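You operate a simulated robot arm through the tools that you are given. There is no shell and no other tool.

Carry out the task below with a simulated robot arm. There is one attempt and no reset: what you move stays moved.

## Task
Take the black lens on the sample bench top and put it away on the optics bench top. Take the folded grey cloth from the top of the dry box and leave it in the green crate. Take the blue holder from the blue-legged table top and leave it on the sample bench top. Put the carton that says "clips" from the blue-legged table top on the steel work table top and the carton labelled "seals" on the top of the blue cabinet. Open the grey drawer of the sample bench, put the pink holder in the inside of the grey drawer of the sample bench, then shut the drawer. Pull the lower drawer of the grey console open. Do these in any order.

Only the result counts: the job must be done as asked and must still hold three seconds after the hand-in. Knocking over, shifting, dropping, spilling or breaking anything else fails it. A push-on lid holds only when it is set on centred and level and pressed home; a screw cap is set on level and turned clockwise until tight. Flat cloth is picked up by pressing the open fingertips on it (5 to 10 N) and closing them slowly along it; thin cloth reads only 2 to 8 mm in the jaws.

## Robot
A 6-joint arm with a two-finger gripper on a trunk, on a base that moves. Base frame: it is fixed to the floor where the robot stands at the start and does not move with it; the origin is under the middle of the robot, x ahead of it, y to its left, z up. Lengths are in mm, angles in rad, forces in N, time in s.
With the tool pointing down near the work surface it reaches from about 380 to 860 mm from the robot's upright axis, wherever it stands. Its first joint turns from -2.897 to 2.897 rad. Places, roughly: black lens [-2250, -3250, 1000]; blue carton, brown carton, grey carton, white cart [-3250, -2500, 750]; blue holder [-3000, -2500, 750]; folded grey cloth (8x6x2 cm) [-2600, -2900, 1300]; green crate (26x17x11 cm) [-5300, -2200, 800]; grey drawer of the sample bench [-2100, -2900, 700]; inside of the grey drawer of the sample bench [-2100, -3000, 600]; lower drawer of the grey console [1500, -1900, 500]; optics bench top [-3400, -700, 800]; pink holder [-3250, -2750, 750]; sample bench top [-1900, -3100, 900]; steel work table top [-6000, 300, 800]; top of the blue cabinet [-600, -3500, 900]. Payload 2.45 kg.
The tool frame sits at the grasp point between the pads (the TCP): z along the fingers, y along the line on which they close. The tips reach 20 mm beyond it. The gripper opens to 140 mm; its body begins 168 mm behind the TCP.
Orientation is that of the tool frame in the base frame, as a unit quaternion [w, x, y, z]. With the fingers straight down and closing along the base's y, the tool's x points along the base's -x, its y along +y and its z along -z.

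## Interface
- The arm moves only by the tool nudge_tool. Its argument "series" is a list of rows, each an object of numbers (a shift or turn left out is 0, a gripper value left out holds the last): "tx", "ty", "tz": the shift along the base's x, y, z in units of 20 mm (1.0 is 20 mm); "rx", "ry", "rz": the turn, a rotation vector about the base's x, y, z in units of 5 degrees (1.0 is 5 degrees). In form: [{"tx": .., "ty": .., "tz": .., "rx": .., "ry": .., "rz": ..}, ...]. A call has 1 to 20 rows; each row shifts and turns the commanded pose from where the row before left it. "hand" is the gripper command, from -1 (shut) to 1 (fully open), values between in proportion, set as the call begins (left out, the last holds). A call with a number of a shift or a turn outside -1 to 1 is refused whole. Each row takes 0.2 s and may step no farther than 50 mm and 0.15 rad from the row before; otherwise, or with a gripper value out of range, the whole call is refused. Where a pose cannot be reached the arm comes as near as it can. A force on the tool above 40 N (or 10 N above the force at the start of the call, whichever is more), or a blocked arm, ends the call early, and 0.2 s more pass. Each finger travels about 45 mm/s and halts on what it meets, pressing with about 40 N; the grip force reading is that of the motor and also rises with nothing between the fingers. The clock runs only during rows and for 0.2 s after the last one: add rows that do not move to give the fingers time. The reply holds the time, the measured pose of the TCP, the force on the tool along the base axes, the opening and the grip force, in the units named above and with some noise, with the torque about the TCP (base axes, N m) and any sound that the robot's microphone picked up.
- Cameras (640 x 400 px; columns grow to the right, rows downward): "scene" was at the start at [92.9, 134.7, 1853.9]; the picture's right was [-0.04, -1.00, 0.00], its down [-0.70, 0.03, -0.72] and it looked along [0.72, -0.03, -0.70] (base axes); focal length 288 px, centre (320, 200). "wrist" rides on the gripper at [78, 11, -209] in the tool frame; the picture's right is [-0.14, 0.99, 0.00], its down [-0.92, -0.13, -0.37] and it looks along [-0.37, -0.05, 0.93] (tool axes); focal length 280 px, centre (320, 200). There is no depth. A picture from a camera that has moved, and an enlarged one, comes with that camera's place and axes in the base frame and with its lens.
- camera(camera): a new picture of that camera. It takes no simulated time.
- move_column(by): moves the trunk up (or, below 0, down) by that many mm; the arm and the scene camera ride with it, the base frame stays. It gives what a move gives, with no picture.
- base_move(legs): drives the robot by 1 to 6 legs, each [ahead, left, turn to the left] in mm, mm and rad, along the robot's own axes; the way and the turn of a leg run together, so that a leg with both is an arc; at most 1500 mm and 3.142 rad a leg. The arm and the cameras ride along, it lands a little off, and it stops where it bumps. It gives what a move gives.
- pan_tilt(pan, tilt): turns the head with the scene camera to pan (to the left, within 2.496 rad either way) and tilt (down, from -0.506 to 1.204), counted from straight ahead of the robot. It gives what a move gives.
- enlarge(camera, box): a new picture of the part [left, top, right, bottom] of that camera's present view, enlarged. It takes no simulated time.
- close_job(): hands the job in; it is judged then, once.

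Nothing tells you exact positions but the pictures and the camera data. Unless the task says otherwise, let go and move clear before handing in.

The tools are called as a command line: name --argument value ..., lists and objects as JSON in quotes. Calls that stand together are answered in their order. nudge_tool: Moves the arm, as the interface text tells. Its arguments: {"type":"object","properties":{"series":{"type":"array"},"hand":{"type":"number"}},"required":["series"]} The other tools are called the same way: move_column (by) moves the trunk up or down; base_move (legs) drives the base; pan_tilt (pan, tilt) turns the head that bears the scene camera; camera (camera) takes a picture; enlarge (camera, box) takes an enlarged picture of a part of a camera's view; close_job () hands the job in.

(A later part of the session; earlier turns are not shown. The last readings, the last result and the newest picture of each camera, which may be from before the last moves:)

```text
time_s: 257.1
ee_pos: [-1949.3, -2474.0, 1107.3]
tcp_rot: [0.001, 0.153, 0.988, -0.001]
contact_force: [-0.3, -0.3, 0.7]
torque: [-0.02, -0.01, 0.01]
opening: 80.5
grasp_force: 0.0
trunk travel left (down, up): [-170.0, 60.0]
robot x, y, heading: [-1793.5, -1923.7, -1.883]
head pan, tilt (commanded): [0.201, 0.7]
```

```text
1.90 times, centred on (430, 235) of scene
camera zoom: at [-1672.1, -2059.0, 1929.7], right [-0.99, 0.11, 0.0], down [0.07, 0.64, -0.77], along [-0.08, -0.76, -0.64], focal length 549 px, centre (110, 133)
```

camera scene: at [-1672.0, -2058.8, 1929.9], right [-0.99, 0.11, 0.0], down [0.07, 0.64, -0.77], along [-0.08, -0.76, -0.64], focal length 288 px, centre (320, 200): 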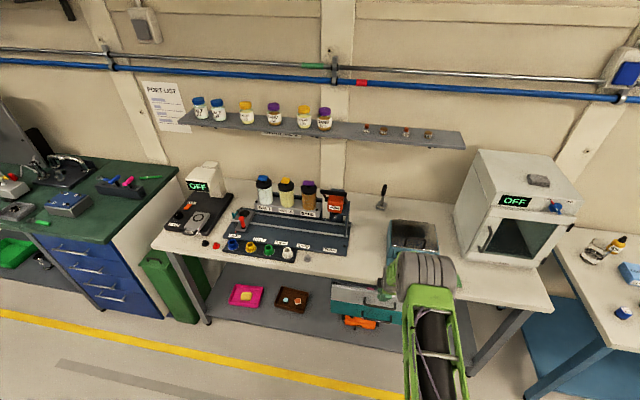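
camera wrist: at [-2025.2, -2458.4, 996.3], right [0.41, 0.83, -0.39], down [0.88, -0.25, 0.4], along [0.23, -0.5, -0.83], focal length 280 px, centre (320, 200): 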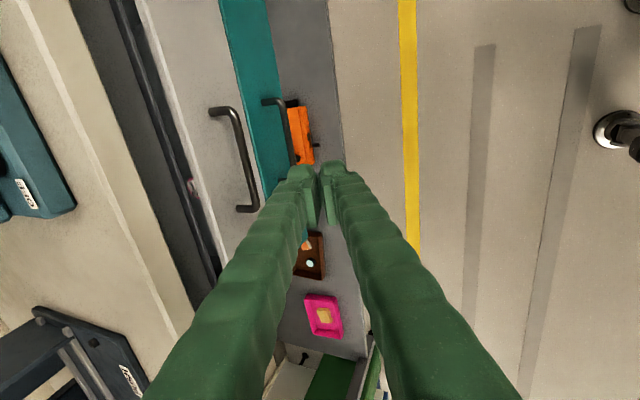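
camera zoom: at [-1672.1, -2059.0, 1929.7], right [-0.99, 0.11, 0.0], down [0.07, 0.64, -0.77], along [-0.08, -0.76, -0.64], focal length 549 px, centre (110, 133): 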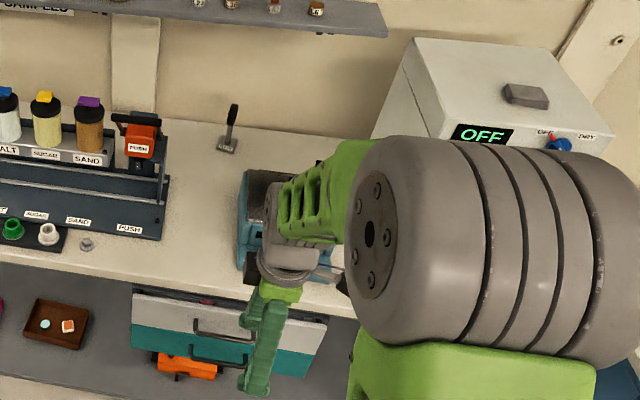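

The gap left of the shut drawer just shows the holder inside, all good. Next is the lens at about [-2147, -3230] with its ring centre at z≈976: it sits under the wall shelf, so I'll need a tilted approach. First I'll turn the wrist to its neutral yaw and drive closer.

nudge_tool --series '[{"rz": -1}, {"rz": -1}, {"rz": -1}, {"rz": -1}, {"rz": -1}, {"rz": -1}, {"rz": -1}, {"rz": -1}, {"rz": -1}, {"rz": -1}, {"rz": -1}, {"rz": -1}, {"rz": -1}, {"rz": -1}, {"rz": -1}, {"rz": -1}, {"rz": -1}, {"rz": -1}]'

base_move --legs '[[0, 45, 0.012], [400, 0, 0]]'

camera --camera "wrist"

camera --camera "scene"

```text
time_s: 260.9
ee_pos: [-1948.7, -2473.8, 1107.4]
tcp_rot: [0.0, 0.808, 0.589, -0.001]
contact_force: [1.0, 0.1, 0.1]
torque: [-0.03, 0.0, -0.02]
opening: 80.2
grasp_force: 0.0
trunk travel left (down, up): [-170.0, 60.0]
robot x, y, heading: [-1790.3, -1923.8, -1.883]
head pan, tilt (commanded): [0.201, 0.7]
```

```text
time_s: 264.1
ee_pos: [-2016.1, -2872.4, 1108.4]
tcp_rot: [0.001, 0.804, 0.595, -0.001]
contact_force: [0.9, -0.2, -0.4]
torque: [0.07, 0.01, 0.02]
opening: 80.4
grasp_force: 0.0
trunk travel left (down, up): [-170.0, 60.0]
robot x, y, heading: [-1866.5, -2319.0, -1.873]
head pan, tilt (commanded): [0.201, 0.7]
```

```text
taken
camera wrist: at [-1982.5, -2801.7, 1316.6], right [0.91, -0.42, 0.0], down [-0.39, -0.84, 0.37], along [-0.16, -0.34, -0.93], focal length 280 px, centre (320, 200)
```

wrist: 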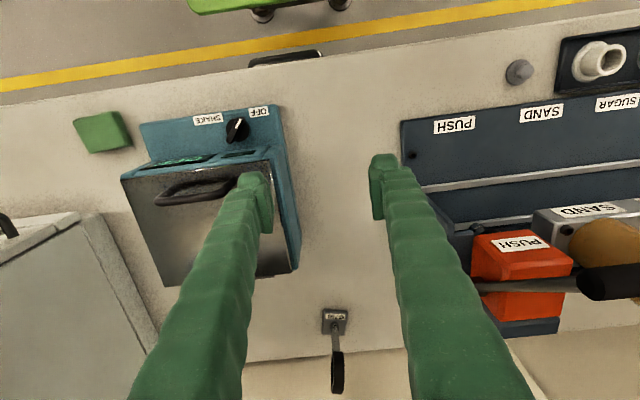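

```text
taken
camera scene: at [-1745.3, -2456.7, 1929.6], right [-1.0, 0.1, 0.0], down [0.06, 0.64, -0.76], along [-0.08, -0.76, -0.64], focal length 288 px, centre (320, 200)
```

scene: 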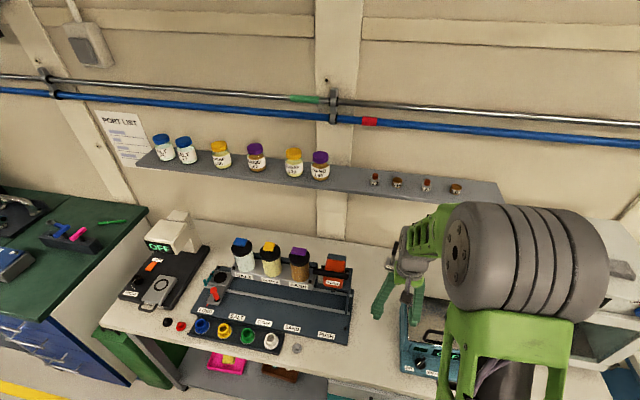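

The wrist view confirms the lens at [-2147, -3229], ring edge-on with its axis along my jaw line. I'll pitch the tool 45° and move to a stand-off point up and in front of the ring.

nudge_tool --series '[{"tx": -0.351, "ty": -0.891, "tz": -0.068, "rx": -0.956, "ry": 0.294}, {"tx": -0.351, "ty": -0.891, "tz": -0.068, "rx": -0.956, "ry": 0.294}, {"tx": -0.351, "ty": -0.891, "tz": -0.068, "rx": -0.956, "ry": 0.294}, {"tx": -0.351, "ty": -0.891, "tz": -0.068, "rx": -0.956, "ry": 0.294}, {"tx": -0.351, "ty": -0.891, "tz": -0.068, "rx": -0.956, "ry": 0.294}, {"tx": -0.351, "ty": -0.891, "tz": -0.068, "rx": -0.956, "ry": 0.294}, {"tx": -0.351, "ty": -0.891, "tz": -0.068, "rx": -0.956, "ry": 0.294}, {"tx": -0.351, "ty": -0.891, "tz": -0.068, "rx": -0.956, "ry": 0.294}, {"tx": -0.351, "ty": -0.891, "tz": -0.068, "rx": -0.956, "ry": 0.294}, {"tx": -0.351, "ty": -0.891, "tz": -0.068}, {"tx": -0.351, "ty": -0.891, "tz": -0.068}]' --hand -0.2

camera --camera "wrist"

camera --camera "scene"

```text
time_s: 266.5
ee_pos: [-2084.8, -3060.6, 1094.1]
tcp_rot: [0.228, 0.742, 0.549, -0.309]
contact_force: [-0.6, 0.0, 0.2]
torque: [-0.01, -0.02, -0.01]
opening: 56.0
grasp_force: 0.0
out of reach, approached as far as the arm can: row 6
trunk travel left (down, up): [-170.0, 60.0]
robot x, y, heading: [-1869.2, -2318.7, -1.87]
head pan, tilt (commanded): [0.201, 0.7]
```

```text
taken
camera wrist: at [-2015.7, -2869.9, 1185.1], right [0.92, -0.38, 0.1], down [-0.23, -0.33, 0.91], along [-0.32, -0.86, -0.4], focal length 280 px, centre (320, 200)
```

wrist: 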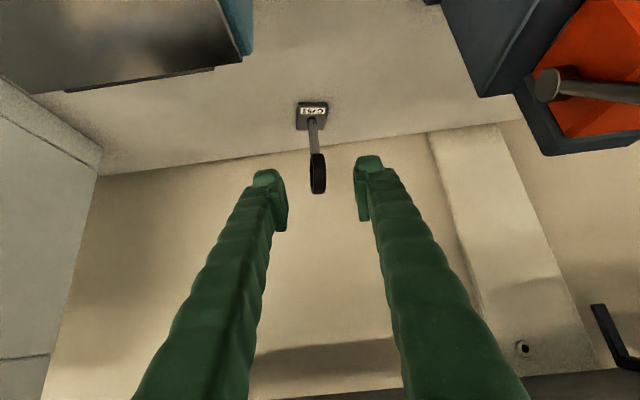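

```text
taken
camera scene: at [-1745.3, -2456.2, 1929.6], right [-1.0, 0.1, 0.0], down [0.06, 0.64, -0.76], along [-0.08, -0.76, -0.64], focal length 288 px, centre (320, 200)
```

scene: 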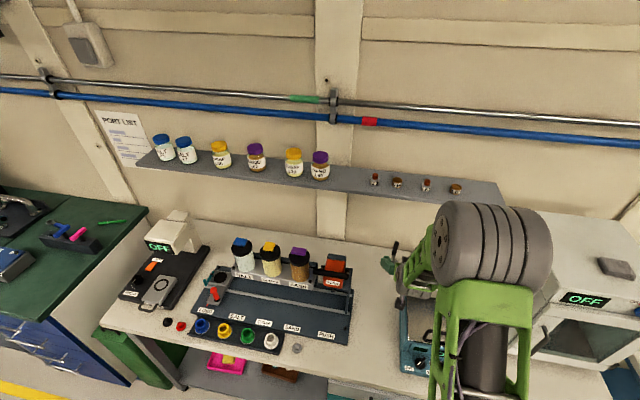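

Projection matches the picture to a pixel or two. I'll approach the ring in a straight line and check midway.

nudge_tool --series '[{"tx": -0.285, "ty": -0.768, "tz": -0.537}, {"tx": -0.285, "ty": -0.768, "tz": -0.537}, {"tx": -0.285, "ty": -0.768, "tz": -0.537}, {"tx": -0.285, "ty": -0.768, "tz": -0.537}, {"tx": -0.285, "ty": -0.768, "tz": -0.537}, {"tx": -0.285, "ty": -0.768, "tz": -0.537}, {"tx": -0.285, "ty": -0.768, "tz": -0.537}]'

camera --camera "wrist"

```text
time_s: 268.1
ee_pos: [-2124.8, -3171.7, 1017.6]
tcp_rot: [0.227, 0.743, 0.548, -0.31]
contact_force: [0.0, -0.8, 0.1]
torque: [0.01, -0.01, 0.02]
opening: 56.1
grasp_force: 0.1
trunk travel left (down, up): [-170.0, 60.0]
robot x, y, heading: [-1865.8, -2315.7, -1.87]
head pan, tilt (commanded): [0.201, 0.7]
```

```text
taken
camera wrist: at [-2055.0, -2979.6, 1109.7], right [0.92, -0.38, 0.1], down [-0.23, -0.33, 0.91], along [-0.32, -0.86, -0.4], focal length 280 px, centre (320, 200)
```

wrist: 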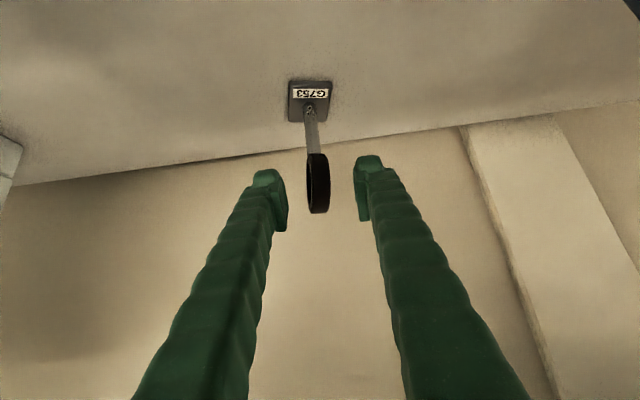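

nudge_tool --series '[{"tx": -0.284, "ty": -0.722, "tz": -0.52}, {"tx": -0.284, "ty": -0.722, "tz": -0.52}, {"tx": -0.284, "ty": -0.722, "tz": -0.52}, {"tx": -0.2, "ty": -0.5, "tz": -0.36}, {}]'

camera --camera "wrist"

```text
time_s: 269.3
ee_pos: [-2146.0, -3221.0, 980.5]
tcp_rot: [0.227, 0.743, 0.548, -0.311]
contact_force: [-0.1, 0.4, 0.6]
torque: [0.0, 0.03, 0.0]
opening: 55.8
grasp_force: 0.1
trunk travel left (down, up): [-170.0, 60.0]
robot x, y, heading: [-1868.2, -2317.8, -1.873]
head pan, tilt (commanded): [0.201, 0.7]
```

```text
taken
camera wrist: at [-2076.1, -3030.7, 1072.0], right [0.92, -0.38, 0.1], down [-0.23, -0.33, 0.91], along [-0.32, -0.86, -0.4], focal length 280 px, centre (320, 200)
```

wrist: 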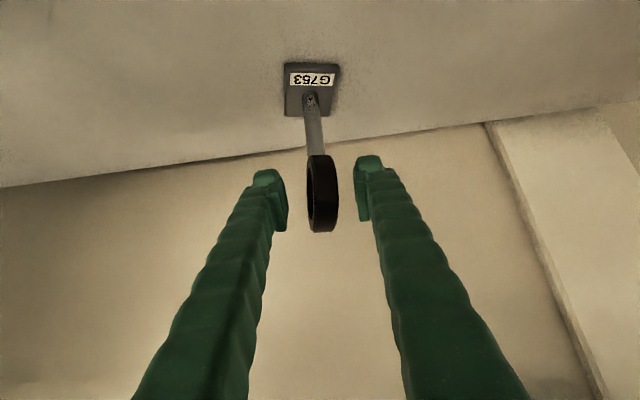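

nudge_tool --series '[{}, {}, {}, {}, {}]' --hand -1

camera --camera "wrist"

```text
time_s: 270.5
ee_pos: [-2145.6, -3222.4, 979.7]
tcp_rot: [0.227, 0.742, 0.549, -0.309]
contact_force: [0.8, -0.6, 0.4]
torque: [-0.04, -0.01, 0.03]
opening: 16.5
grasp_force: 40.2
trunk travel left (down, up): [-170.0, 60.0]
robot x, y, heading: [-1868.8, -2318.4, -1.869]
head pan, tilt (commanded): [0.201, 0.7]
```

```text
taken
camera wrist: at [-2076.0, -3030.7, 1072.0], right [0.92, -0.38, 0.1], down [-0.23, -0.33, 0.91], along [-0.32, -0.86, -0.4], focal length 280 px, centre (320, 200)
```

wrist: 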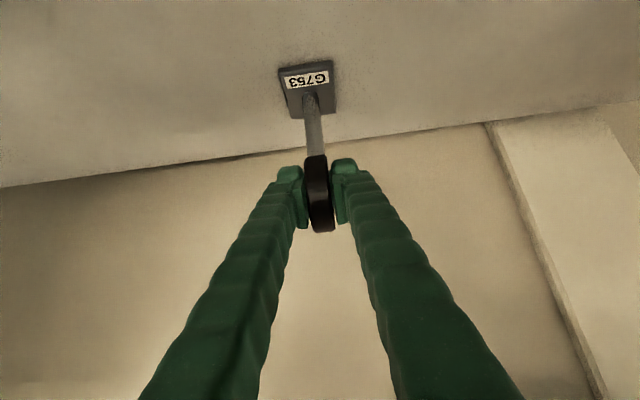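

The lens ring is held (16.5 mm). I'll lift straight up a little, then back out along the tool axis away from the shelf.

nudge_tool --series '[{"tz": 0.5}, {"tz": 0.75}, {"tz": 0.75}]'

camera --camera "wrist"

```text
time_s: 271.3
ee_pos: [-2147.6, -3222.6, 1018.7]
tcp_rot: [0.228, 0.742, 0.549, -0.308]
contact_force: [0.9, -0.3, -2.4]
torque: [-0.02, 0.02, 0.01]
opening: 16.9
grasp_force: 40.0
trunk travel left (down, up): [-170.0, 60.0]
robot x, y, heading: [-1869.3, -2322.3, -1.873]
head pan, tilt (commanded): [0.201, 0.7]
```

```text
taken
camera wrist: at [-2076.7, -3031.5, 1111.0], right [0.92, -0.38, 0.1], down [-0.23, -0.33, 0.91], along [-0.32, -0.86, -0.4], focal length 280 px, centre (320, 200)
```

wrist: 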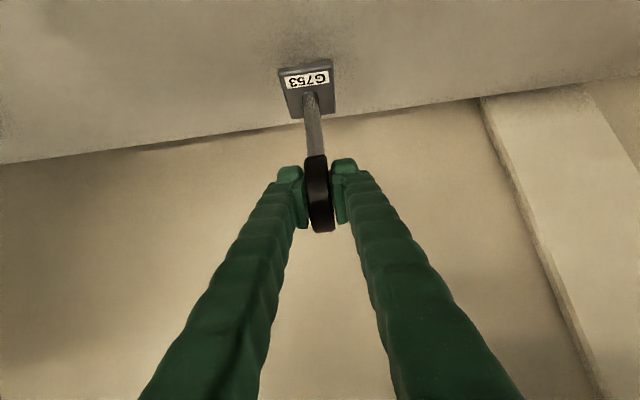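

nudge_tool --series '[{"tx": 0.208, "ty": 0.678, "tz": 0.704}, {"tx": 0.208, "ty": 0.678, "tz": 0.704}, {"tx": 0.208, "ty": 0.678, "tz": 0.704}, {"tx": 0.208, "ty": 0.678, "tz": 0.704}, {"tx": 0.208, "ty": 0.678, "tz": 0.704}, {"tx": 0.208, "ty": 0.678, "tz": 0.704}, {"tx": 0.208, "ty": 0.678, "tz": 0.704}, {"tx": 0.208, "ty": 0.678, "tz": 0.704}, {"tx": 0.294, "ty": 0.956}, {"tx": 0.294, "ty": 0.956}, {"tx": 0.294, "ty": 0.956}, {"tx": 0.294, "ty": 0.956}, {"tx": 0.294, "ty": 0.956}, {"tx": 0.294, "ty": 0.956}]'

base_move --legs '[[-350, 0, 0]]'

camera --camera "wrist"

```text
time_s: 274.3
ee_pos: [-2077.8, -2998.2, 1132.2]
tcp_rot: [0.229, 0.742, 0.549, -0.309]
contact_force: [0.4, 0.2, -3.6]
torque: [0.04, -0.03, 0.01]
opening: 16.7
grasp_force: 39.9
trunk travel left (down, up): [-170.0, 60.0]
robot x, y, heading: [-1869.8, -2318.2, -1.872]
head pan, tilt (commanded): [0.201, 0.7]
```

```text
time_s: 276.5
ee_pos: [-1975.2, -2662.5, 1133.2]
tcp_rot: [0.226, 0.744, 0.547, -0.311]
contact_force: [-0.7, 0.4, -2.0]
torque: [0.0, -0.02, 0.0]
opening: 17.0
grasp_force: 40.1
trunk travel left (down, up): [-170.0, 60.0]
robot x, y, heading: [-1765.7, -1985.1, -1.871]
head pan, tilt (commanded): [0.201, 0.7]
```

```text
taken
camera wrist: at [-1904.7, -2472.5, 1224.6], right [0.92, -0.39, 0.1], down [-0.23, -0.33, 0.91], along [-0.32, -0.86, -0.4], focal length 280 px, centre (320, 200)
```

wrist: 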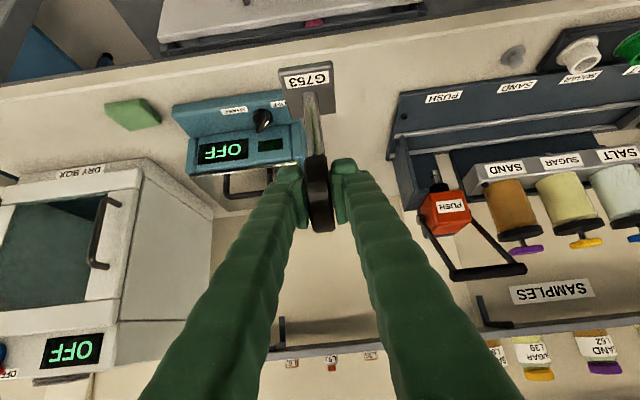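

The lens is secure. I'll retract the arm, turn west, and travel toward the optics bench.

nudge_tool --series '[{"tx": 0.294, "ty": 0.956}, {"tx": 0.294, "ty": 0.956}, {"tx": 0.294, "ty": 0.956}, {"tx": 0.294, "ty": 0.956}, {"tx": 0.294, "ty": 0.956}, {"tx": 0.294, "ty": 0.956}, {"tx": 0.294, "ty": 0.956}, {"tx": 0.294, "ty": 0.956}]'

pan_tilt --pan -1.2 --tilt 0.5

camera --camera "scene"

pan_tilt --pan -2.0 --tilt 0.5

camera --camera "scene"

```text
time_s: 278.3
ee_pos: [-1943.5, -2560.0, 1131.5]
tcp_rot: [0.226, 0.744, 0.548, -0.31]
contact_force: [0.9, 0.3, -2.9]
torque: [0.03, -0.02, 0.03]
opening: 16.9
grasp_force: 40.0
out of reach, approached as far as the arm can: row 6, 7, 8
trunk travel left (down, up): [-170.0, 60.0]
robot x, y, heading: [-1764.1, -1984.8, -1.875]
head pan, tilt (commanded): [0.201, 0.7]
```

```text
time_s: 279.9
ee_pos: [-1942.5, -2562.0, 1131.9]
tcp_rot: [0.227, 0.743, 0.549, -0.309]
contact_force: [-0.1, 0.1, -2.1]
torque: [0.03, -0.01, -0.02]
opening: 16.9
grasp_force: 40.3
trunk travel left (down, up): [-170.0, 60.0]
robot x, y, heading: [-1764.6, -1982.8, -1.876]
head pan, tilt (commanded): [-1.201, 0.499]
```

```text
taken
camera scene: at [-1723.9, -2043.4, 1947.3], right [-0.07, 1.0, 0.0], down [0.48, 0.03, -0.88], along [-0.88, -0.06, -0.48], focal length 288 px, centre (320, 200)
```

scene: 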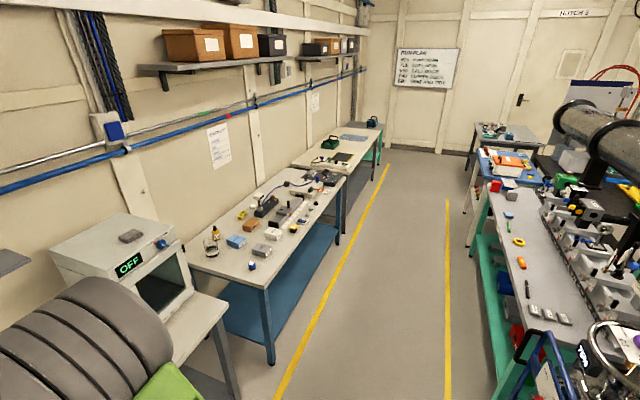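

```text
time_s: 281.0
ee_pos: [-1942.3, -2561.3, 1131.9]
tcp_rot: [0.227, 0.743, 0.548, -0.31]
contact_force: [0.5, -0.2, -2.9]
torque: [0.03, 0.0, -0.03]
opening: 17.2
grasp_force: 39.9
trunk travel left (down, up): [-170.0, 60.0]
robot x, y, heading: [-1768.5, -1985.2, -1.87]
head pan, tilt (commanded): [-2.0, 0.499]
```

```text
taken
camera scene: at [-1700.9, -1976.4, 1947.4], right [0.67, 0.75, 0.0], down [0.36, -0.32, -0.88], along [-0.65, 0.59, -0.48], focal length 288 px, centre (320, 200)
```

scene: 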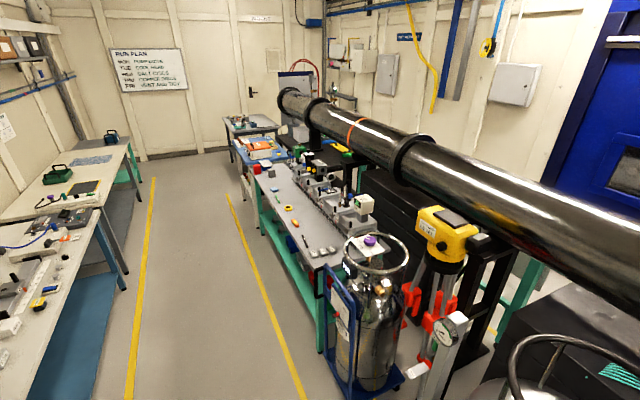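

enlarge --camera "scene" --box '[220, 130, 420, 290]'

```text
2.50 times, centred on (320, 210) of scene
camera zoom: at [-1700.9, -1976.4, 1947.4], right [0.67, 0.75, 0.0], down [0.36, -0.32, -0.88], along [-0.65, 0.59, -0.48], focal length 720 px, centre (320, 175)
```

zoom: 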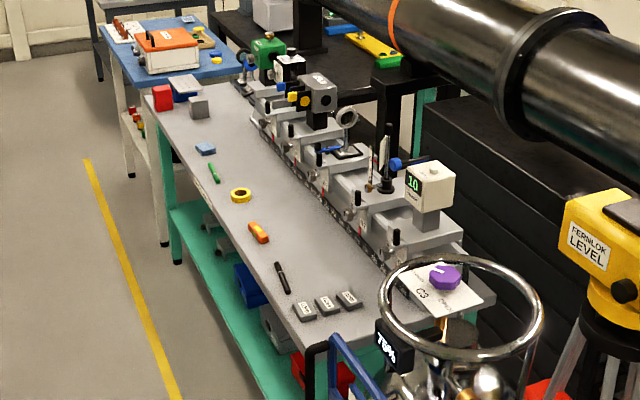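

The optics bench (grey top, teal frame) has a rail at the back and a front strip with loose items; I'll aim for the gap between the yellow tape and the orange knife. Turning west and driving there now.

base_move --legs '[[0, 0, -1.568], [1400, 60, 0], [320, 60, 0]]'

pan_tilt --pan -1.2 --tilt 0.6

camera --camera "scene"

```text
time_s: 293.4
ee_pos: [-4008.1, -1409.9, 1131.6]
tcp_rot: [-0.061, 0.913, -0.145, -0.377]
contact_force: [-0.5, -0.5, -2.6]
torque: [-0.04, -0.06, -0.02]
opening: 16.8
grasp_force: 39.9
trunk travel left (down, up): [-170.0, 60.0]
robot x, y, heading: [-3432.9, -1595.6, 2.83]
head pan, tilt (commanded): [-2.0, 0.499]
```

```text
time_s: 294.6
ee_pos: [-4007.8, -1411.0, 1131.4]
tcp_rot: [-0.061, 0.912, -0.144, -0.378]
contact_force: [-0.3, 0.4, -2.4]
torque: [-0.04, -0.03, 0.0]
opening: 16.6
grasp_force: 40.0
trunk travel left (down, up): [-170.0, 60.0]
robot x, y, heading: [-3435.2, -1597.2, 2.827]
head pan, tilt (commanded): [-1.201, 0.6]
```

```text
taken
camera scene: at [-3489.5, -1639.9, 1938.3], right [1.0, 0.06, 0.0], down [0.03, -0.56, -0.83], along [-0.05, 0.82, -0.56], focal length 288 px, centre (320, 200)
```

scene: 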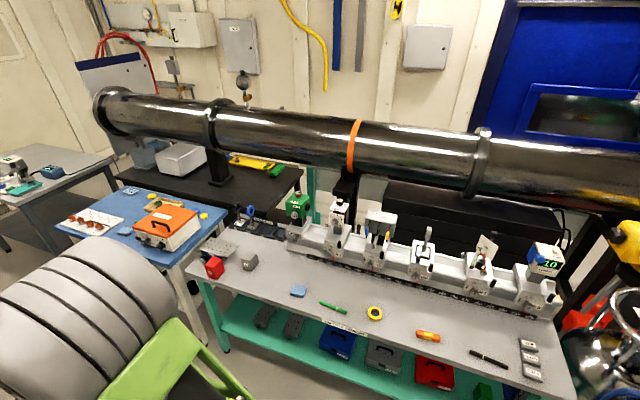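

I'm abreast of the optics bench; its top is near z 820, and the gap between the tape and the knife centres on about [-3185, -880]. I'll turn to face it.

base_move --legs '[[0, 0, -1.556]]'

pan_tilt --pan 0.4 --tilt 0.7

camera --camera "scene"

camera --camera "wrist"

```text
time_s: 298.7
ee_pos: [-3262.3, -1015.5, 1132.7]
tcp_rot: [0.307, -0.554, 0.739, 0.229]
contact_force: [0.3, -0.2, -1.6]
torque: [-0.04, 0.07, 0.0]
opening: 16.8
grasp_force: 39.9
trunk travel left (down, up): [-170.0, 60.0]
robot x, y, heading: [-3434.1, -1596.4, 1.285]
head pan, tilt (commanded): [-1.201, 0.6]
```

```text
time_s: 300.4
ee_pos: [-3263.5, -1016.6, 1131.0]
tcp_rot: [0.308, -0.554, 0.739, 0.228]
contact_force: [0.3, -0.3, -1.7]
torque: [-0.04, 0.02, 0.01]
opening: 16.9
grasp_force: 39.7
trunk travel left (down, up): [-170.0, 60.0]
robot x, y, heading: [-3431.8, -1598.5, 1.288]
head pan, tilt (commanded): [0.4, 0.7]
```

```text
taken
camera scene: at [-3572.6, -1464.4, 1929.6], right [0.99, 0.11, 0.0], down [0.07, -0.64, -0.76], along [-0.09, 0.76, -0.64], focal length 288 px, centre (320, 200)
```

scene: 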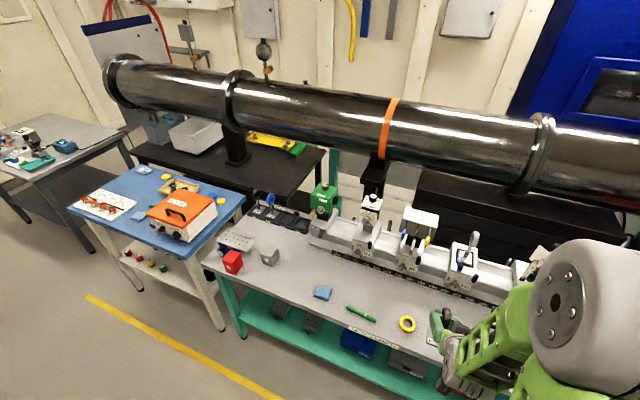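

```text
taken
camera wrist: at [-3331.4, -1208.0, 1223.6], right [-0.92, 0.37, 0.1], down [0.23, 0.34, 0.91], along [0.31, 0.86, -0.4], focal length 280 px, centre (320, 200)
```

wrist: 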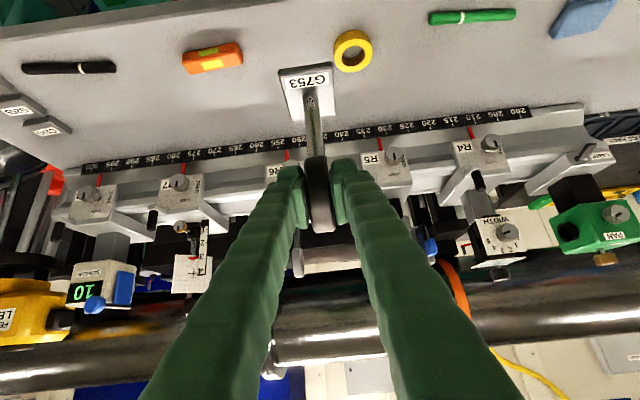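

Wrist triangulation agrees with the earlier one. I'll carry the lens over the gap at [-3182, -874] and lower it.

nudge_tool --series '[{"tx": 0.453, "ty": 0.792}, {"tx": 0.453, "ty": 0.792}, {"tx": 0.453, "ty": 0.792}, {"tx": 0.453, "ty": 0.792}, {"tx": 0.453, "ty": 0.792}, {"tx": 0.453, "ty": 0.792}, {"tx": 0.453, "ty": 0.792}, {"tx": 0.453, "ty": 0.792}, {"tx": 0.453, "ty": 0.792}, {"tz": -1}, {"tz": -1}, {"tz": -1}, {"tz": -1}]'

camera --camera "wrist"

camera --camera "scene"

```text
time_s: 303.2
ee_pos: [-3182.1, -873.1, 1052.6]
tcp_rot: [0.308, -0.554, 0.739, 0.229]
contact_force: [-0.4, -0.8, -3.2]
torque: [-0.05, 0.04, 0.01]
opening: 16.8
grasp_force: 39.9
trunk travel left (down, up): [-170.0, 60.0]
robot x, y, heading: [-3435.1, -1592.2, 1.287]
head pan, tilt (commanded): [0.4, 0.7]
```

```text
taken
camera wrist: at [-3250.3, -1065.3, 1144.3], right [-0.92, 0.37, 0.1], down [0.23, 0.34, 0.91], along [0.31, 0.86, -0.4], focal length 280 px, centre (320, 200)
```

wrist: 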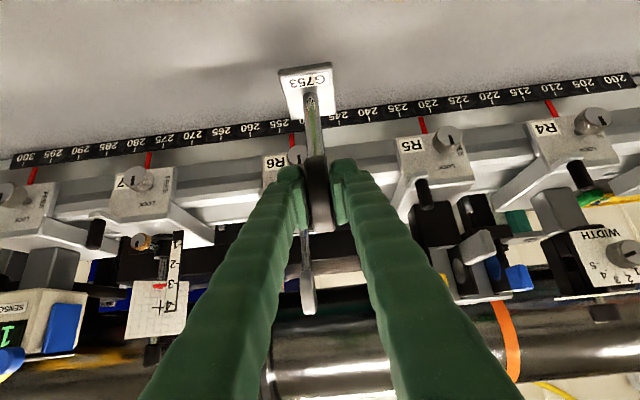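

```text
taken
camera scene: at [-3572.5, -1463.8, 1929.6], right [0.99, 0.11, 0.0], down [0.07, -0.64, -0.76], along [-0.09, 0.76, -0.64], focal length 288 px, centre (320, 200)
```

scene: 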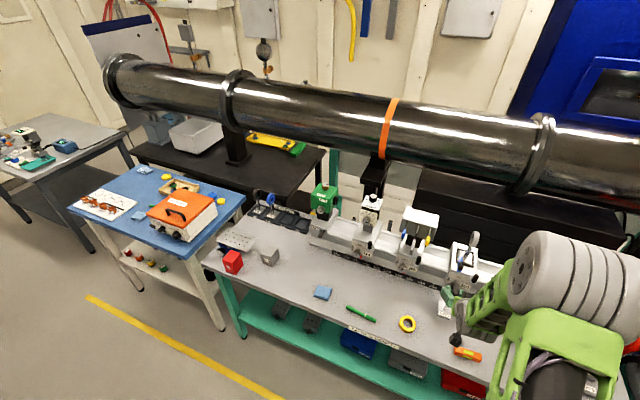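

nudge_tool --series '[{"tz": -1}, {"tz": -1}, {"tz": -1}, {"tz": -1}]'

nudge_tool --series '[{"tz": -0.25}, {"tz": -0.25}]'

nudge_tool --series '[{"tz": -0.25}, {"tz": -0.25}]'

camera --camera "wrist"

```text
time_s: 304.2
ee_pos: [-3181.1, -873.2, 971.0]
tcp_rot: [0.308, -0.554, 0.739, 0.229]
contact_force: [-0.2, 0.2, -2.6]
torque: [-0.04, 0.01, -0.01]
opening: 17.0
grasp_force: 39.6
trunk travel left (down, up): [-170.0, 60.0]
robot x, y, heading: [-3432.3, -1594.5, 1.29]
head pan, tilt (commanded): [0.4, 0.7]
```

```text
time_s: 304.8
ee_pos: [-3180.6, -873.9, 961.8]
tcp_rot: [0.307, -0.555, 0.738, 0.229]
contact_force: [-0.1, -0.2, -2.8]
torque: [-0.07, 0.02, 0.01]
opening: 16.8
grasp_force: 39.7
trunk travel left (down, up): [-170.0, 60.0]
robot x, y, heading: [-3431.4, -1596.5, 1.287]
head pan, tilt (commanded): [0.4, 0.7]
```

```text
time_s: 305.4
ee_pos: [-3181.7, -874.2, 952.1]
tcp_rot: [0.309, -0.553, 0.739, 0.229]
contact_force: [-0.1, -0.8, -2.7]
torque: [-0.06, 0.03, 0.01]
opening: 16.5
grasp_force: 39.7
trunk travel left (down, up): [-170.0, 60.0]
robot x, y, heading: [-3432.5, -1593.3, 1.284]
head pan, tilt (commanded): [0.4, 0.7]
```

```text
taken
camera wrist: at [-3249.7, -1066.1, 1044.5], right [-0.92, 0.37, 0.1], down [0.23, 0.34, 0.91], along [0.31, 0.86, -0.4], focal length 280 px, centre (320, 200)
```

wrist: 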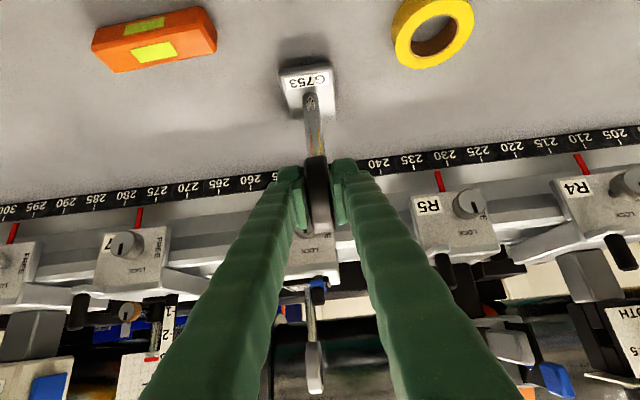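

nudge_tool --series '[{"tz": -0.2}, {"tz": -0.2}]'

nudge_tool --series '[{"tz": -0.2}, {}]'

nudge_tool --series '[{"tz": -0.2}, {}]'

```text
time_s: 306.0
ee_pos: [-3182.5, -873.4, 943.4]
tcp_rot: [0.308, -0.554, 0.739, 0.229]
contact_force: [-0.1, -0.3, -3.7]
torque: [-0.06, 0.04, -0.01]
opening: 16.6
grasp_force: 39.8
trunk travel left (down, up): [-170.0, 60.0]
robot x, y, heading: [-3433.2, -1596.4, 1.286]
head pan, tilt (commanded): [0.4, 0.7]
```

```text
time_s: 306.6
ee_pos: [-3180.4, -873.8, 940.8]
tcp_rot: [0.308, -0.554, 0.738, 0.23]
contact_force: [-0.2, -1.0, 4.1]
torque: [0.23, -0.04, -0.01]
opening: 17.1
grasp_force: 39.7
trunk travel left (down, up): [-170.0, 60.0]
robot x, y, heading: [-3431.9, -1597.2, 1.285]
head pan, tilt (commanded): [0.4, 0.7]
```

```text
time_s: 307.2
ee_pos: [-3181.3, -875.0, 940.5]
tcp_rot: [0.311, -0.553, 0.737, 0.232]
contact_force: [0.6, -9.1, 35.9]
torque: [-0.13, 0.0, -0.02]
opening: 17.0
grasp_force: 39.7
trunk travel left (down, up): [-170.0, 60.0]
robot x, y, heading: [-3434.4, -1592.6, 1.286]
head pan, tilt (commanded): [0.4, 0.7]
```

The base is down on the bench (contact at z≈941). I'll ease the pressure off and release.

nudge_tool --series '[{"tz": 0.2}, {}]'

camera --camera "wrist"

```text
time_s: 307.8
ee_pos: [-3181.9, -873.9, 940.5]
tcp_rot: [0.308, -0.554, 0.738, 0.23]
contact_force: [3.5, 3.6, 17.5]
torque: [1.14, -0.27, -0.13]
opening: 16.6
grasp_force: 39.8
trunk travel left (down, up): [-170.0, 60.0]
robot x, y, heading: [-3429.0, -1595.3, 1.284]
head pan, tilt (commanded): [0.4, 0.7]
```

```text
taken
camera wrist: at [-3249.5, -1066.2, 1032.1], right [-0.92, 0.37, 0.1], down [0.23, 0.34, 0.91], along [0.31, 0.87, -0.4], focal length 280 px, centre (320, 200)
```

wrist: 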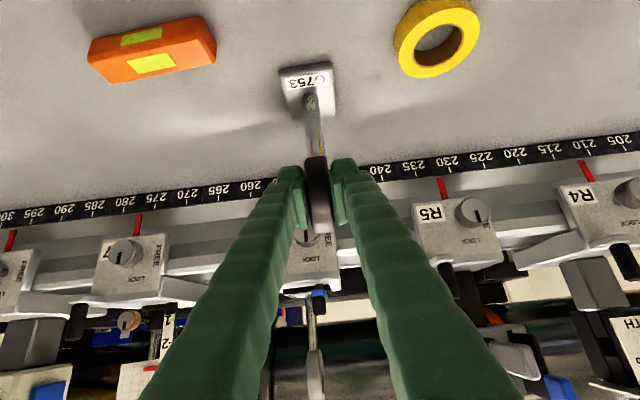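

nudge_tool --series '[{}, {}, {}, {}]' --hand -0.35

camera --camera "wrist"

```text
time_s: 308.8
ee_pos: [-3181.6, -873.6, 940.4]
tcp_rot: [0.308, -0.554, 0.739, 0.229]
contact_force: [-0.2, -0.2, 0.0]
torque: [0.0, 0.02, -0.02]
opening: 45.3
grasp_force: 0.0
trunk travel left (down, up): [-170.0, 60.0]
robot x, y, heading: [-3431.4, -1597.2, 1.283]
head pan, tilt (commanded): [0.4, 0.7]
```

```text
taken
camera wrist: at [-3249.7, -1066.2, 1031.4], right [-0.92, 0.37, 0.1], down [0.23, 0.34, 0.91], along [0.31, 0.86, -0.4], focal length 280 px, centre (320, 200)
```

wrist: 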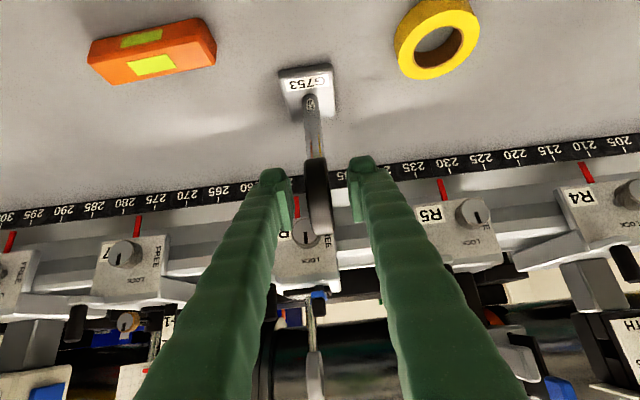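

The lens stands by itself. Backing out along the tool axis.

nudge_tool --series '[{"tx": -0.203, "ty": -0.678, "tz": 0.706}, {"tx": -0.203, "ty": -0.678, "tz": 0.706}, {"tx": -0.203, "ty": -0.678, "tz": 0.706}, {"tx": -0.203, "ty": -0.678, "tz": 0.706}, {"tx": -0.203, "ty": -0.678, "tz": 0.706}, {"tx": -0.203, "ty": -0.678, "tz": 0.706}, {"tx": -0.203, "ty": -0.678, "tz": 0.706}, {"tx": -0.203, "ty": -0.678, "tz": 0.706}]'

camera --camera "wrist"

```text
time_s: 310.6
ee_pos: [-3213.6, -984.2, 1053.0]
tcp_rot: [0.307, -0.554, 0.739, 0.229]
contact_force: [-0.2, -0.6, 0.4]
torque: [0.01, 0.02, 0.02]
opening: 45.3
grasp_force: 0.1
trunk travel left (down, up): [-170.0, 60.0]
robot x, y, heading: [-3434.4, -1597.2, 1.281]
head pan, tilt (commanded): [0.4, 0.7]
```

```text
taken
camera wrist: at [-3281.4, -1175.6, 1145.1], right [-0.92, 0.37, 0.1], down [0.23, 0.34, 0.91], along [0.31, 0.86, -0.4], focal length 280 px, centre (320, 200)
```

wrist: 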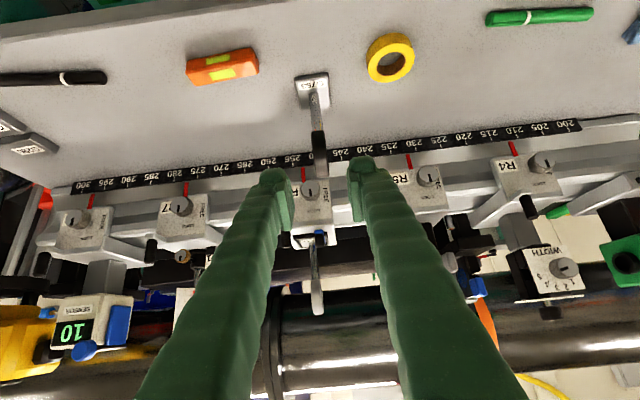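

The lens is standing on the optics bench, untouched neighbours on both sides. I'll bring the tool vertical, then turn around toward the blue-legged table for the blue holder.

nudge_tool --series '[{"tx": -0.17, "ty": -0.55, "tz": 0.3, "rx": -0.956, "ry": 0.294}, {"tx": -0.17, "ty": -0.55, "tz": 0.3, "rx": -0.956, "ry": 0.294}, {"tx": -0.17, "ty": -0.55, "tz": 0.3, "rx": -0.956, "ry": 0.294}, {"tx": -0.17, "ty": -0.55, "tz": 0.3, "rx": -0.956, "ry": 0.294}, {"tx": -0.17, "ty": -0.55, "tz": 0.3, "rx": -0.956, "ry": 0.294}, {"tx": -0.17, "ty": -0.55, "tz": 0.3, "rx": -0.956, "ry": 0.294}, {"tx": -0.17, "ty": -0.55, "tz": 0.3, "rx": -0.956, "ry": 0.294}, {"tx": -0.17, "ty": -0.55, "tz": 0.3, "rx": -0.956, "ry": 0.294}, {"tx": -0.17, "ty": -0.55, "tz": 0.3, "rx": -0.956, "ry": 0.294}]'

base_move --legs '[[0, 0, -1.571], [700, 0, 0], [0, 0, -1.571]]'

pan_tilt --pan 0.3 --tilt 0.7

camera --camera "wrist"

camera --camera "scene"

```text
time_s: 312.6
ee_pos: [-3244.8, -1080.3, 1104.8]
tcp_rot: [-0.003, -0.599, 0.801, 0.004]
contact_force: [0.1, 0.4, -1.1]
torque: [-0.03, 0.01, 0.04]
opening: 45.5
grasp_force: 0.0
out of reach, approached as far as the arm can: row 5
trunk travel left (down, up): [-170.0, 60.0]
robot x, y, heading: [-3431.7, -1597.8, 1.286]
head pan, tilt (commanded): [0.4, 0.7]
```

```text
time_s: 324.1
ee_pos: [-2930.4, -2289.8, 1105.2]
tcp_rot: [0.004, 0.794, 0.607, 0.002]
contact_force: [0.6, 0.4, 1.0]
torque: [-0.03, -0.02, 0.01]
opening: 45.6
grasp_force: 0.1
trunk travel left (down, up): [-170.0, 60.0]
robot x, y, heading: [-2748.4, -1772.5, -1.839]
head pan, tilt (commanded): [0.4, 0.7]
```

```text
time_s: 324.7
ee_pos: [-2930.5, -2289.5, 1105.7]
tcp_rot: [0.004, 0.794, 0.607, 0.002]
contact_force: [0.7, 1.2, -0.9]
torque: [0.0, 0.01, 0.0]
opening: 45.8
grasp_force: 0.1
trunk travel left (down, up): [-170.0, 60.0]
robot x, y, heading: [-2753.2, -1773.6, -1.833]
head pan, tilt (commanded): [0.3, 0.7]
```

```text
taken
camera wrist: at [-2901.1, -2216.9, 1314.7], right [0.92, -0.39, 0.01], down [-0.37, -0.85, 0.37], along [-0.14, -0.34, -0.93], focal length 280 px, centre (320, 200)
```

wrist: 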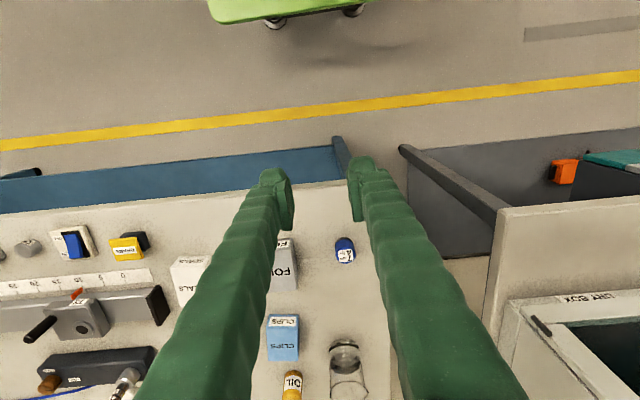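

```text
taken
camera scene: at [-2617.1, -1904.4, 1929.7], right [-1.0, -0.04, 0.0], down [-0.02, 0.64, -0.76], along [0.03, -0.76, -0.64], focal length 288 px, centre (320, 200)
```

scene: 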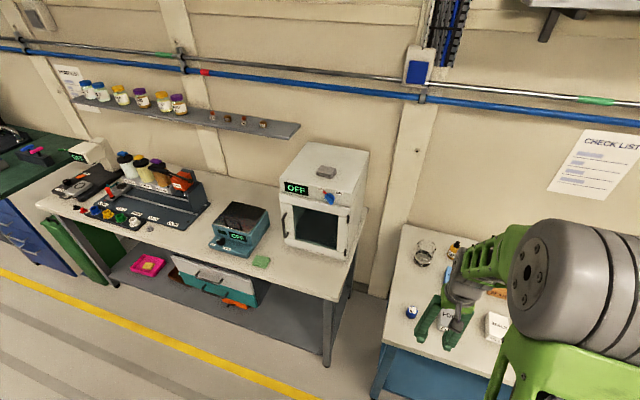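

The blue holder is just ahead at about [-2972, -2522]. I'll extend over it and check alignment.

nudge_tool --series '[{"tx": -0.173, "ty": -0.969}, {"tx": -0.173, "ty": -0.969}, {"tx": -0.173, "ty": -0.969}, {"tx": -0.173, "ty": -0.969}, {"tx": -0.173, "ty": -0.969}, {"tx": -0.173, "ty": -0.969}, {"tx": -0.173, "ty": -0.969}, {"tx": -0.173, "ty": -0.969}, {"tx": -0.173, "ty": -0.969}, {"tx": -0.173, "ty": -0.969}, {"tx": -0.173, "ty": -0.969}, {"tx": -0.173, "ty": -0.969}, {"tz": -1}, {"tz": -1}, {"tz": -1}, {"tz": -1}, {"tz": -1}, {"tz": -1}, {"tz": -1}, {"tz": -1}]' --hand 0.15

camera --camera "wrist"

```text
time_s: 328.9
ee_pos: [-2972.1, -2523.5, 945.1]
tcp_rot: [0.004, 0.794, 0.607, 0.002]
contact_force: [0.2, -0.7, -0.6]
torque: [-0.01, -0.03, 0.0]
opening: 80.3
grasp_force: 0.0
trunk travel left (down, up): [-170.0, 60.0]
robot x, y, heading: [-2754.0, -1770.5, -1.832]
head pan, tilt (commanded): [0.3, 0.7]
```

```text
taken
camera wrist: at [-2942.9, -2450.7, 1154.4], right [0.92, -0.39, 0.01], down [-0.37, -0.85, 0.37], along [-0.14, -0.34, -0.93], focal length 280 px, centre (320, 200)
```

wrist: 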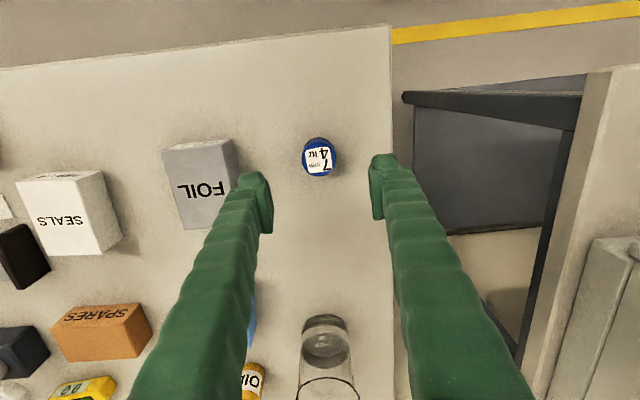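

nudge_tool --series '[{"tz": -1}, {"tz": -1}, {"tz": -1}, {"tz": -1}, {"tz": -1}, {"tz": -0.95}, {}]'

nudge_tool --series '[{}, {}, {}, {}, {}]' --hand -1

nudge_tool --series '[{"tz": 1}, {"tz": 1}, {"tz": 1}, {"tz": 1}]'

camera --camera "wrist"

```text
time_s: 330.5
ee_pos: [-2972.1, -2523.8, 825.7]
tcp_rot: [0.004, 0.794, 0.608, 0.003]
contact_force: [-0.2, 0.6, -0.5]
torque: [0.01, 0.0, -0.01]
opening: 80.6
grasp_force: 0.2
trunk travel left (down, up): [-170.0, 60.0]
robot x, y, heading: [-2754.6, -1767.5, -1.834]
head pan, tilt (commanded): [0.3, 0.7]
```

```text
time_s: 331.7
ee_pos: [-2972.4, -2523.2, 825.8]
tcp_rot: [0.005, 0.794, 0.608, 0.002]
contact_force: [-0.7, 0.1, 0.3]
torque: [0.02, 0.01, -0.04]
opening: 38.1
grasp_force: 39.6
trunk travel left (down, up): [-170.0, 60.0]
robot x, y, heading: [-2754.8, -1771.4, -1.836]
head pan, tilt (commanded): [0.3, 0.7]
```

```text
time_s: 332.7
ee_pos: [-2974.0, -2521.9, 908.2]
tcp_rot: [0.004, 0.795, 0.607, 0.002]
contact_force: [-0.5, -0.6, -1.0]
torque: [-0.02, 0.01, 0.0]
opening: 38.1
grasp_force: 40.3
trunk travel left (down, up): [-170.0, 60.0]
robot x, y, heading: [-2753.7, -1771.5, -1.835]
head pan, tilt (commanded): [0.3, 0.7]
```

```text
taken
camera wrist: at [-2944.2, -2449.2, 1116.7], right [0.92, -0.39, 0.01], down [-0.37, -0.85, 0.37], along [-0.14, -0.34, -0.93], focal length 280 px, centre (320, 200)
```

wrist: 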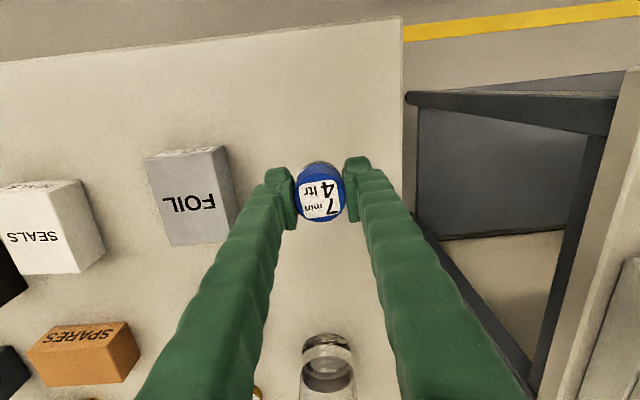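

The blue holder is in hand. I'll lift, retract and take it to the sample bench.

nudge_tool --series '[{"tz": 1}, {"tz": 1}, {"tz": 1}, {"tz": 1}, {"tz": 1}, {"tz": 1}, {"tz": 1}, {"tz": 1}, {"tz": 1}, {"tz": 1}, {"tx": 0.294, "ty": 0.956}, {"tx": 0.294, "ty": 0.956}, {"tx": 0.294, "ty": 0.956}, {"tx": 0.294, "ty": 0.956}, {"tx": 0.294, "ty": 0.956}, {"tx": 0.294, "ty": 0.956}, {"tx": 0.294, "ty": 0.956}, {"tx": 0.294, "ty": 0.956}, {"tx": 0.294, "ty": 0.956}]'

base_move --legs '[[0, 0, -0.034], [0, 1060, 0]]'

camera --camera "wrist"

camera --camera "scene"

```text
time_s: 336.7
ee_pos: [-2919.3, -2350.6, 1106.3]
tcp_rot: [0.004, 0.794, 0.608, 0.002]
contact_force: [0.1, -0.1, -0.4]
torque: [-0.01, 0.0, -0.05]
opening: 38.1
grasp_force: 40.1
trunk travel left (down, up): [-170.0, 60.0]
robot x, y, heading: [-2754.2, -1771.2, -1.833]
head pan, tilt (commanded): [0.3, 0.7]
```

```text
time_s: 346.6
ee_pos: [-1929.7, -2654.3, 1106.4]
tcp_rot: [0.004, 0.805, 0.594, 0.002]
contact_force: [-0.8, -0.9, -1.4]
torque: [0.04, -0.01, -0.02]
opening: 38.1
grasp_force: 39.8
trunk travel left (down, up): [-170.0, 60.0]
robot x, y, heading: [-1747.6, -2082.4, -1.867]
head pan, tilt (commanded): [0.3, 0.7]
```

```text
taken
camera wrist: at [-1898.9, -2582.8, 1315.1], right [0.91, -0.42, 0.01], down [-0.4, -0.84, 0.37], along [-0.15, -0.34, -0.93], focal length 280 px, centre (320, 200)
```

wrist: 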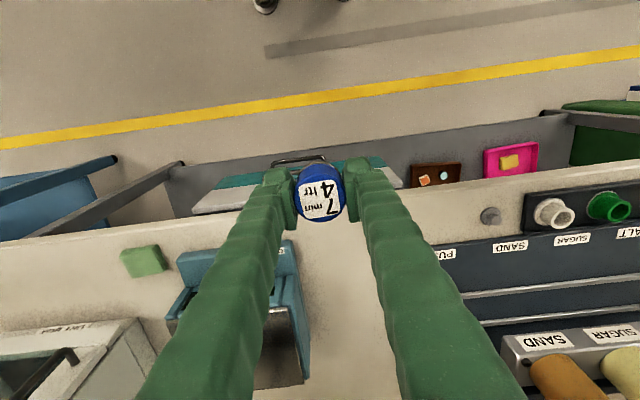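

```text
taken
camera scene: at [-1614.2, -2217.6, 1929.6], right [-1.0, 0.0, 0.0], down [0.0, 0.64, -0.76], along [0.0, -0.76, -0.64], focal length 288 px, centre (320, 200)
```

scene: 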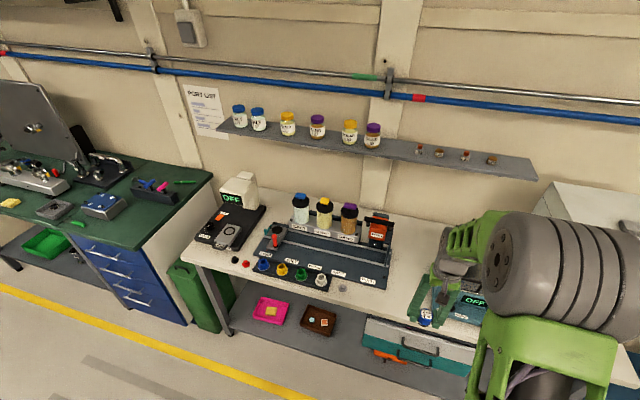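

base_move --legs '[[90, 0, 0]]'

nudge_tool --series '[{"tx": -0.26, "ty": -0.96}, {"tx": -0.26, "ty": -0.96}, {"tx": -0.26, "ty": -0.96}, {"tx": -0.26, "ty": -0.96}, {"tx": -0.26, "ty": -0.96}, {"tx": -0.26, "ty": -0.96}]'

camera --camera "wrist"

```text
time_s: 347.8
ee_pos: [-1956.4, -2742.9, 1104.7]
tcp_rot: [0.004, 0.804, 0.595, 0.003]
contact_force: [-0.6, 0.0, -1.0]
torque: [0.09, 0.01, 0.01]
opening: 38.2
grasp_force: 40.2
trunk travel left (down, up): [-170.0, 60.0]
robot x, y, heading: [-1771.5, -2167.1, -1.867]
head pan, tilt (commanded): [0.3, 0.7]
```

```text
time_s: 349.2
ee_pos: [-1986.7, -2857.1, 1106.4]
tcp_rot: [0.004, 0.804, 0.594, 0.003]
contact_force: [-0.7, -0.1, -1.4]
torque: [0.05, -0.03, 0.0]
opening: 38.3
grasp_force: 40.1
trunk travel left (down, up): [-170.0, 60.0]
robot x, y, heading: [-1774.0, -2168.8, -1.867]
head pan, tilt (commanded): [0.3, 0.7]
```

```text
taken
camera wrist: at [-1956.4, -2785.6, 1315.2], right [0.91, -0.42, 0.01], down [-0.39, -0.84, 0.37], along [-0.15, -0.34, -0.93], focal length 280 px, centre (320, 200)
```

wrist: 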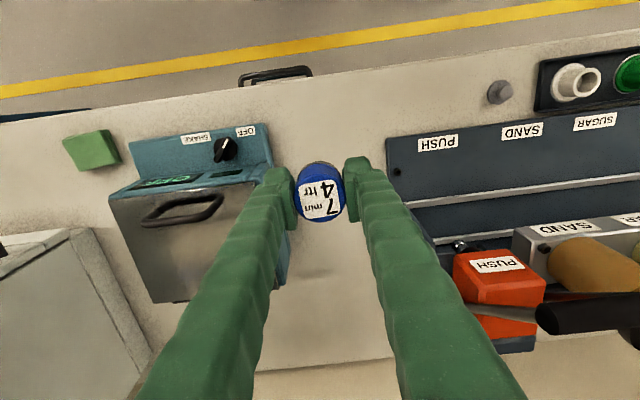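

nudge_tool --series '[{"tx": 0.6, "ty": -0.18}, {"tz": -1}, {"tz": -1}, {"tz": -1}, {"tz": -1}, {"tz": -1}, {"tz": -1}, {"tz": -1}, {"tz": -1}, {"tz": -1}, {"tz": -0.5}]'

camera --camera "wrist"

```text
time_s: 351.6
ee_pos: [-1974.2, -2860.5, 916.9]
tcp_rot: [0.003, 0.804, 0.595, 0.001]
contact_force: [0.7, -0.3, -1.4]
torque: [0.02, 0.03, 0.01]
opening: 38.1
grasp_force: 40.7
trunk travel left (down, up): [-170.0, 60.0]
robot x, y, heading: [-1775.1, -2170.2, -1.867]
head pan, tilt (commanded): [0.3, 0.7]
```

```text
taken
camera wrist: at [-1944.2, -2788.6, 1124.8], right [0.91, -0.42, 0.01], down [-0.39, -0.84, 0.37], along [-0.15, -0.34, -0.93], focal length 280 px, centre (320, 200)
```

wrist: 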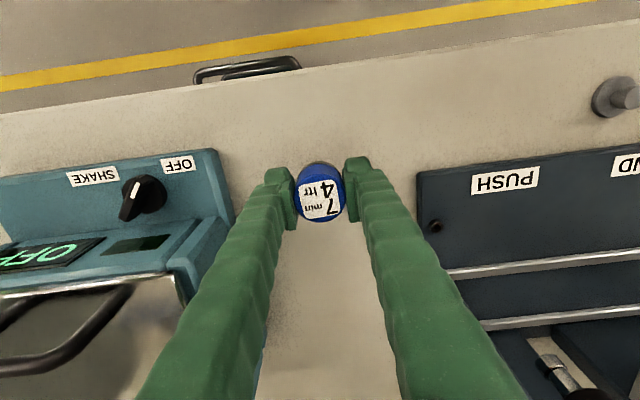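

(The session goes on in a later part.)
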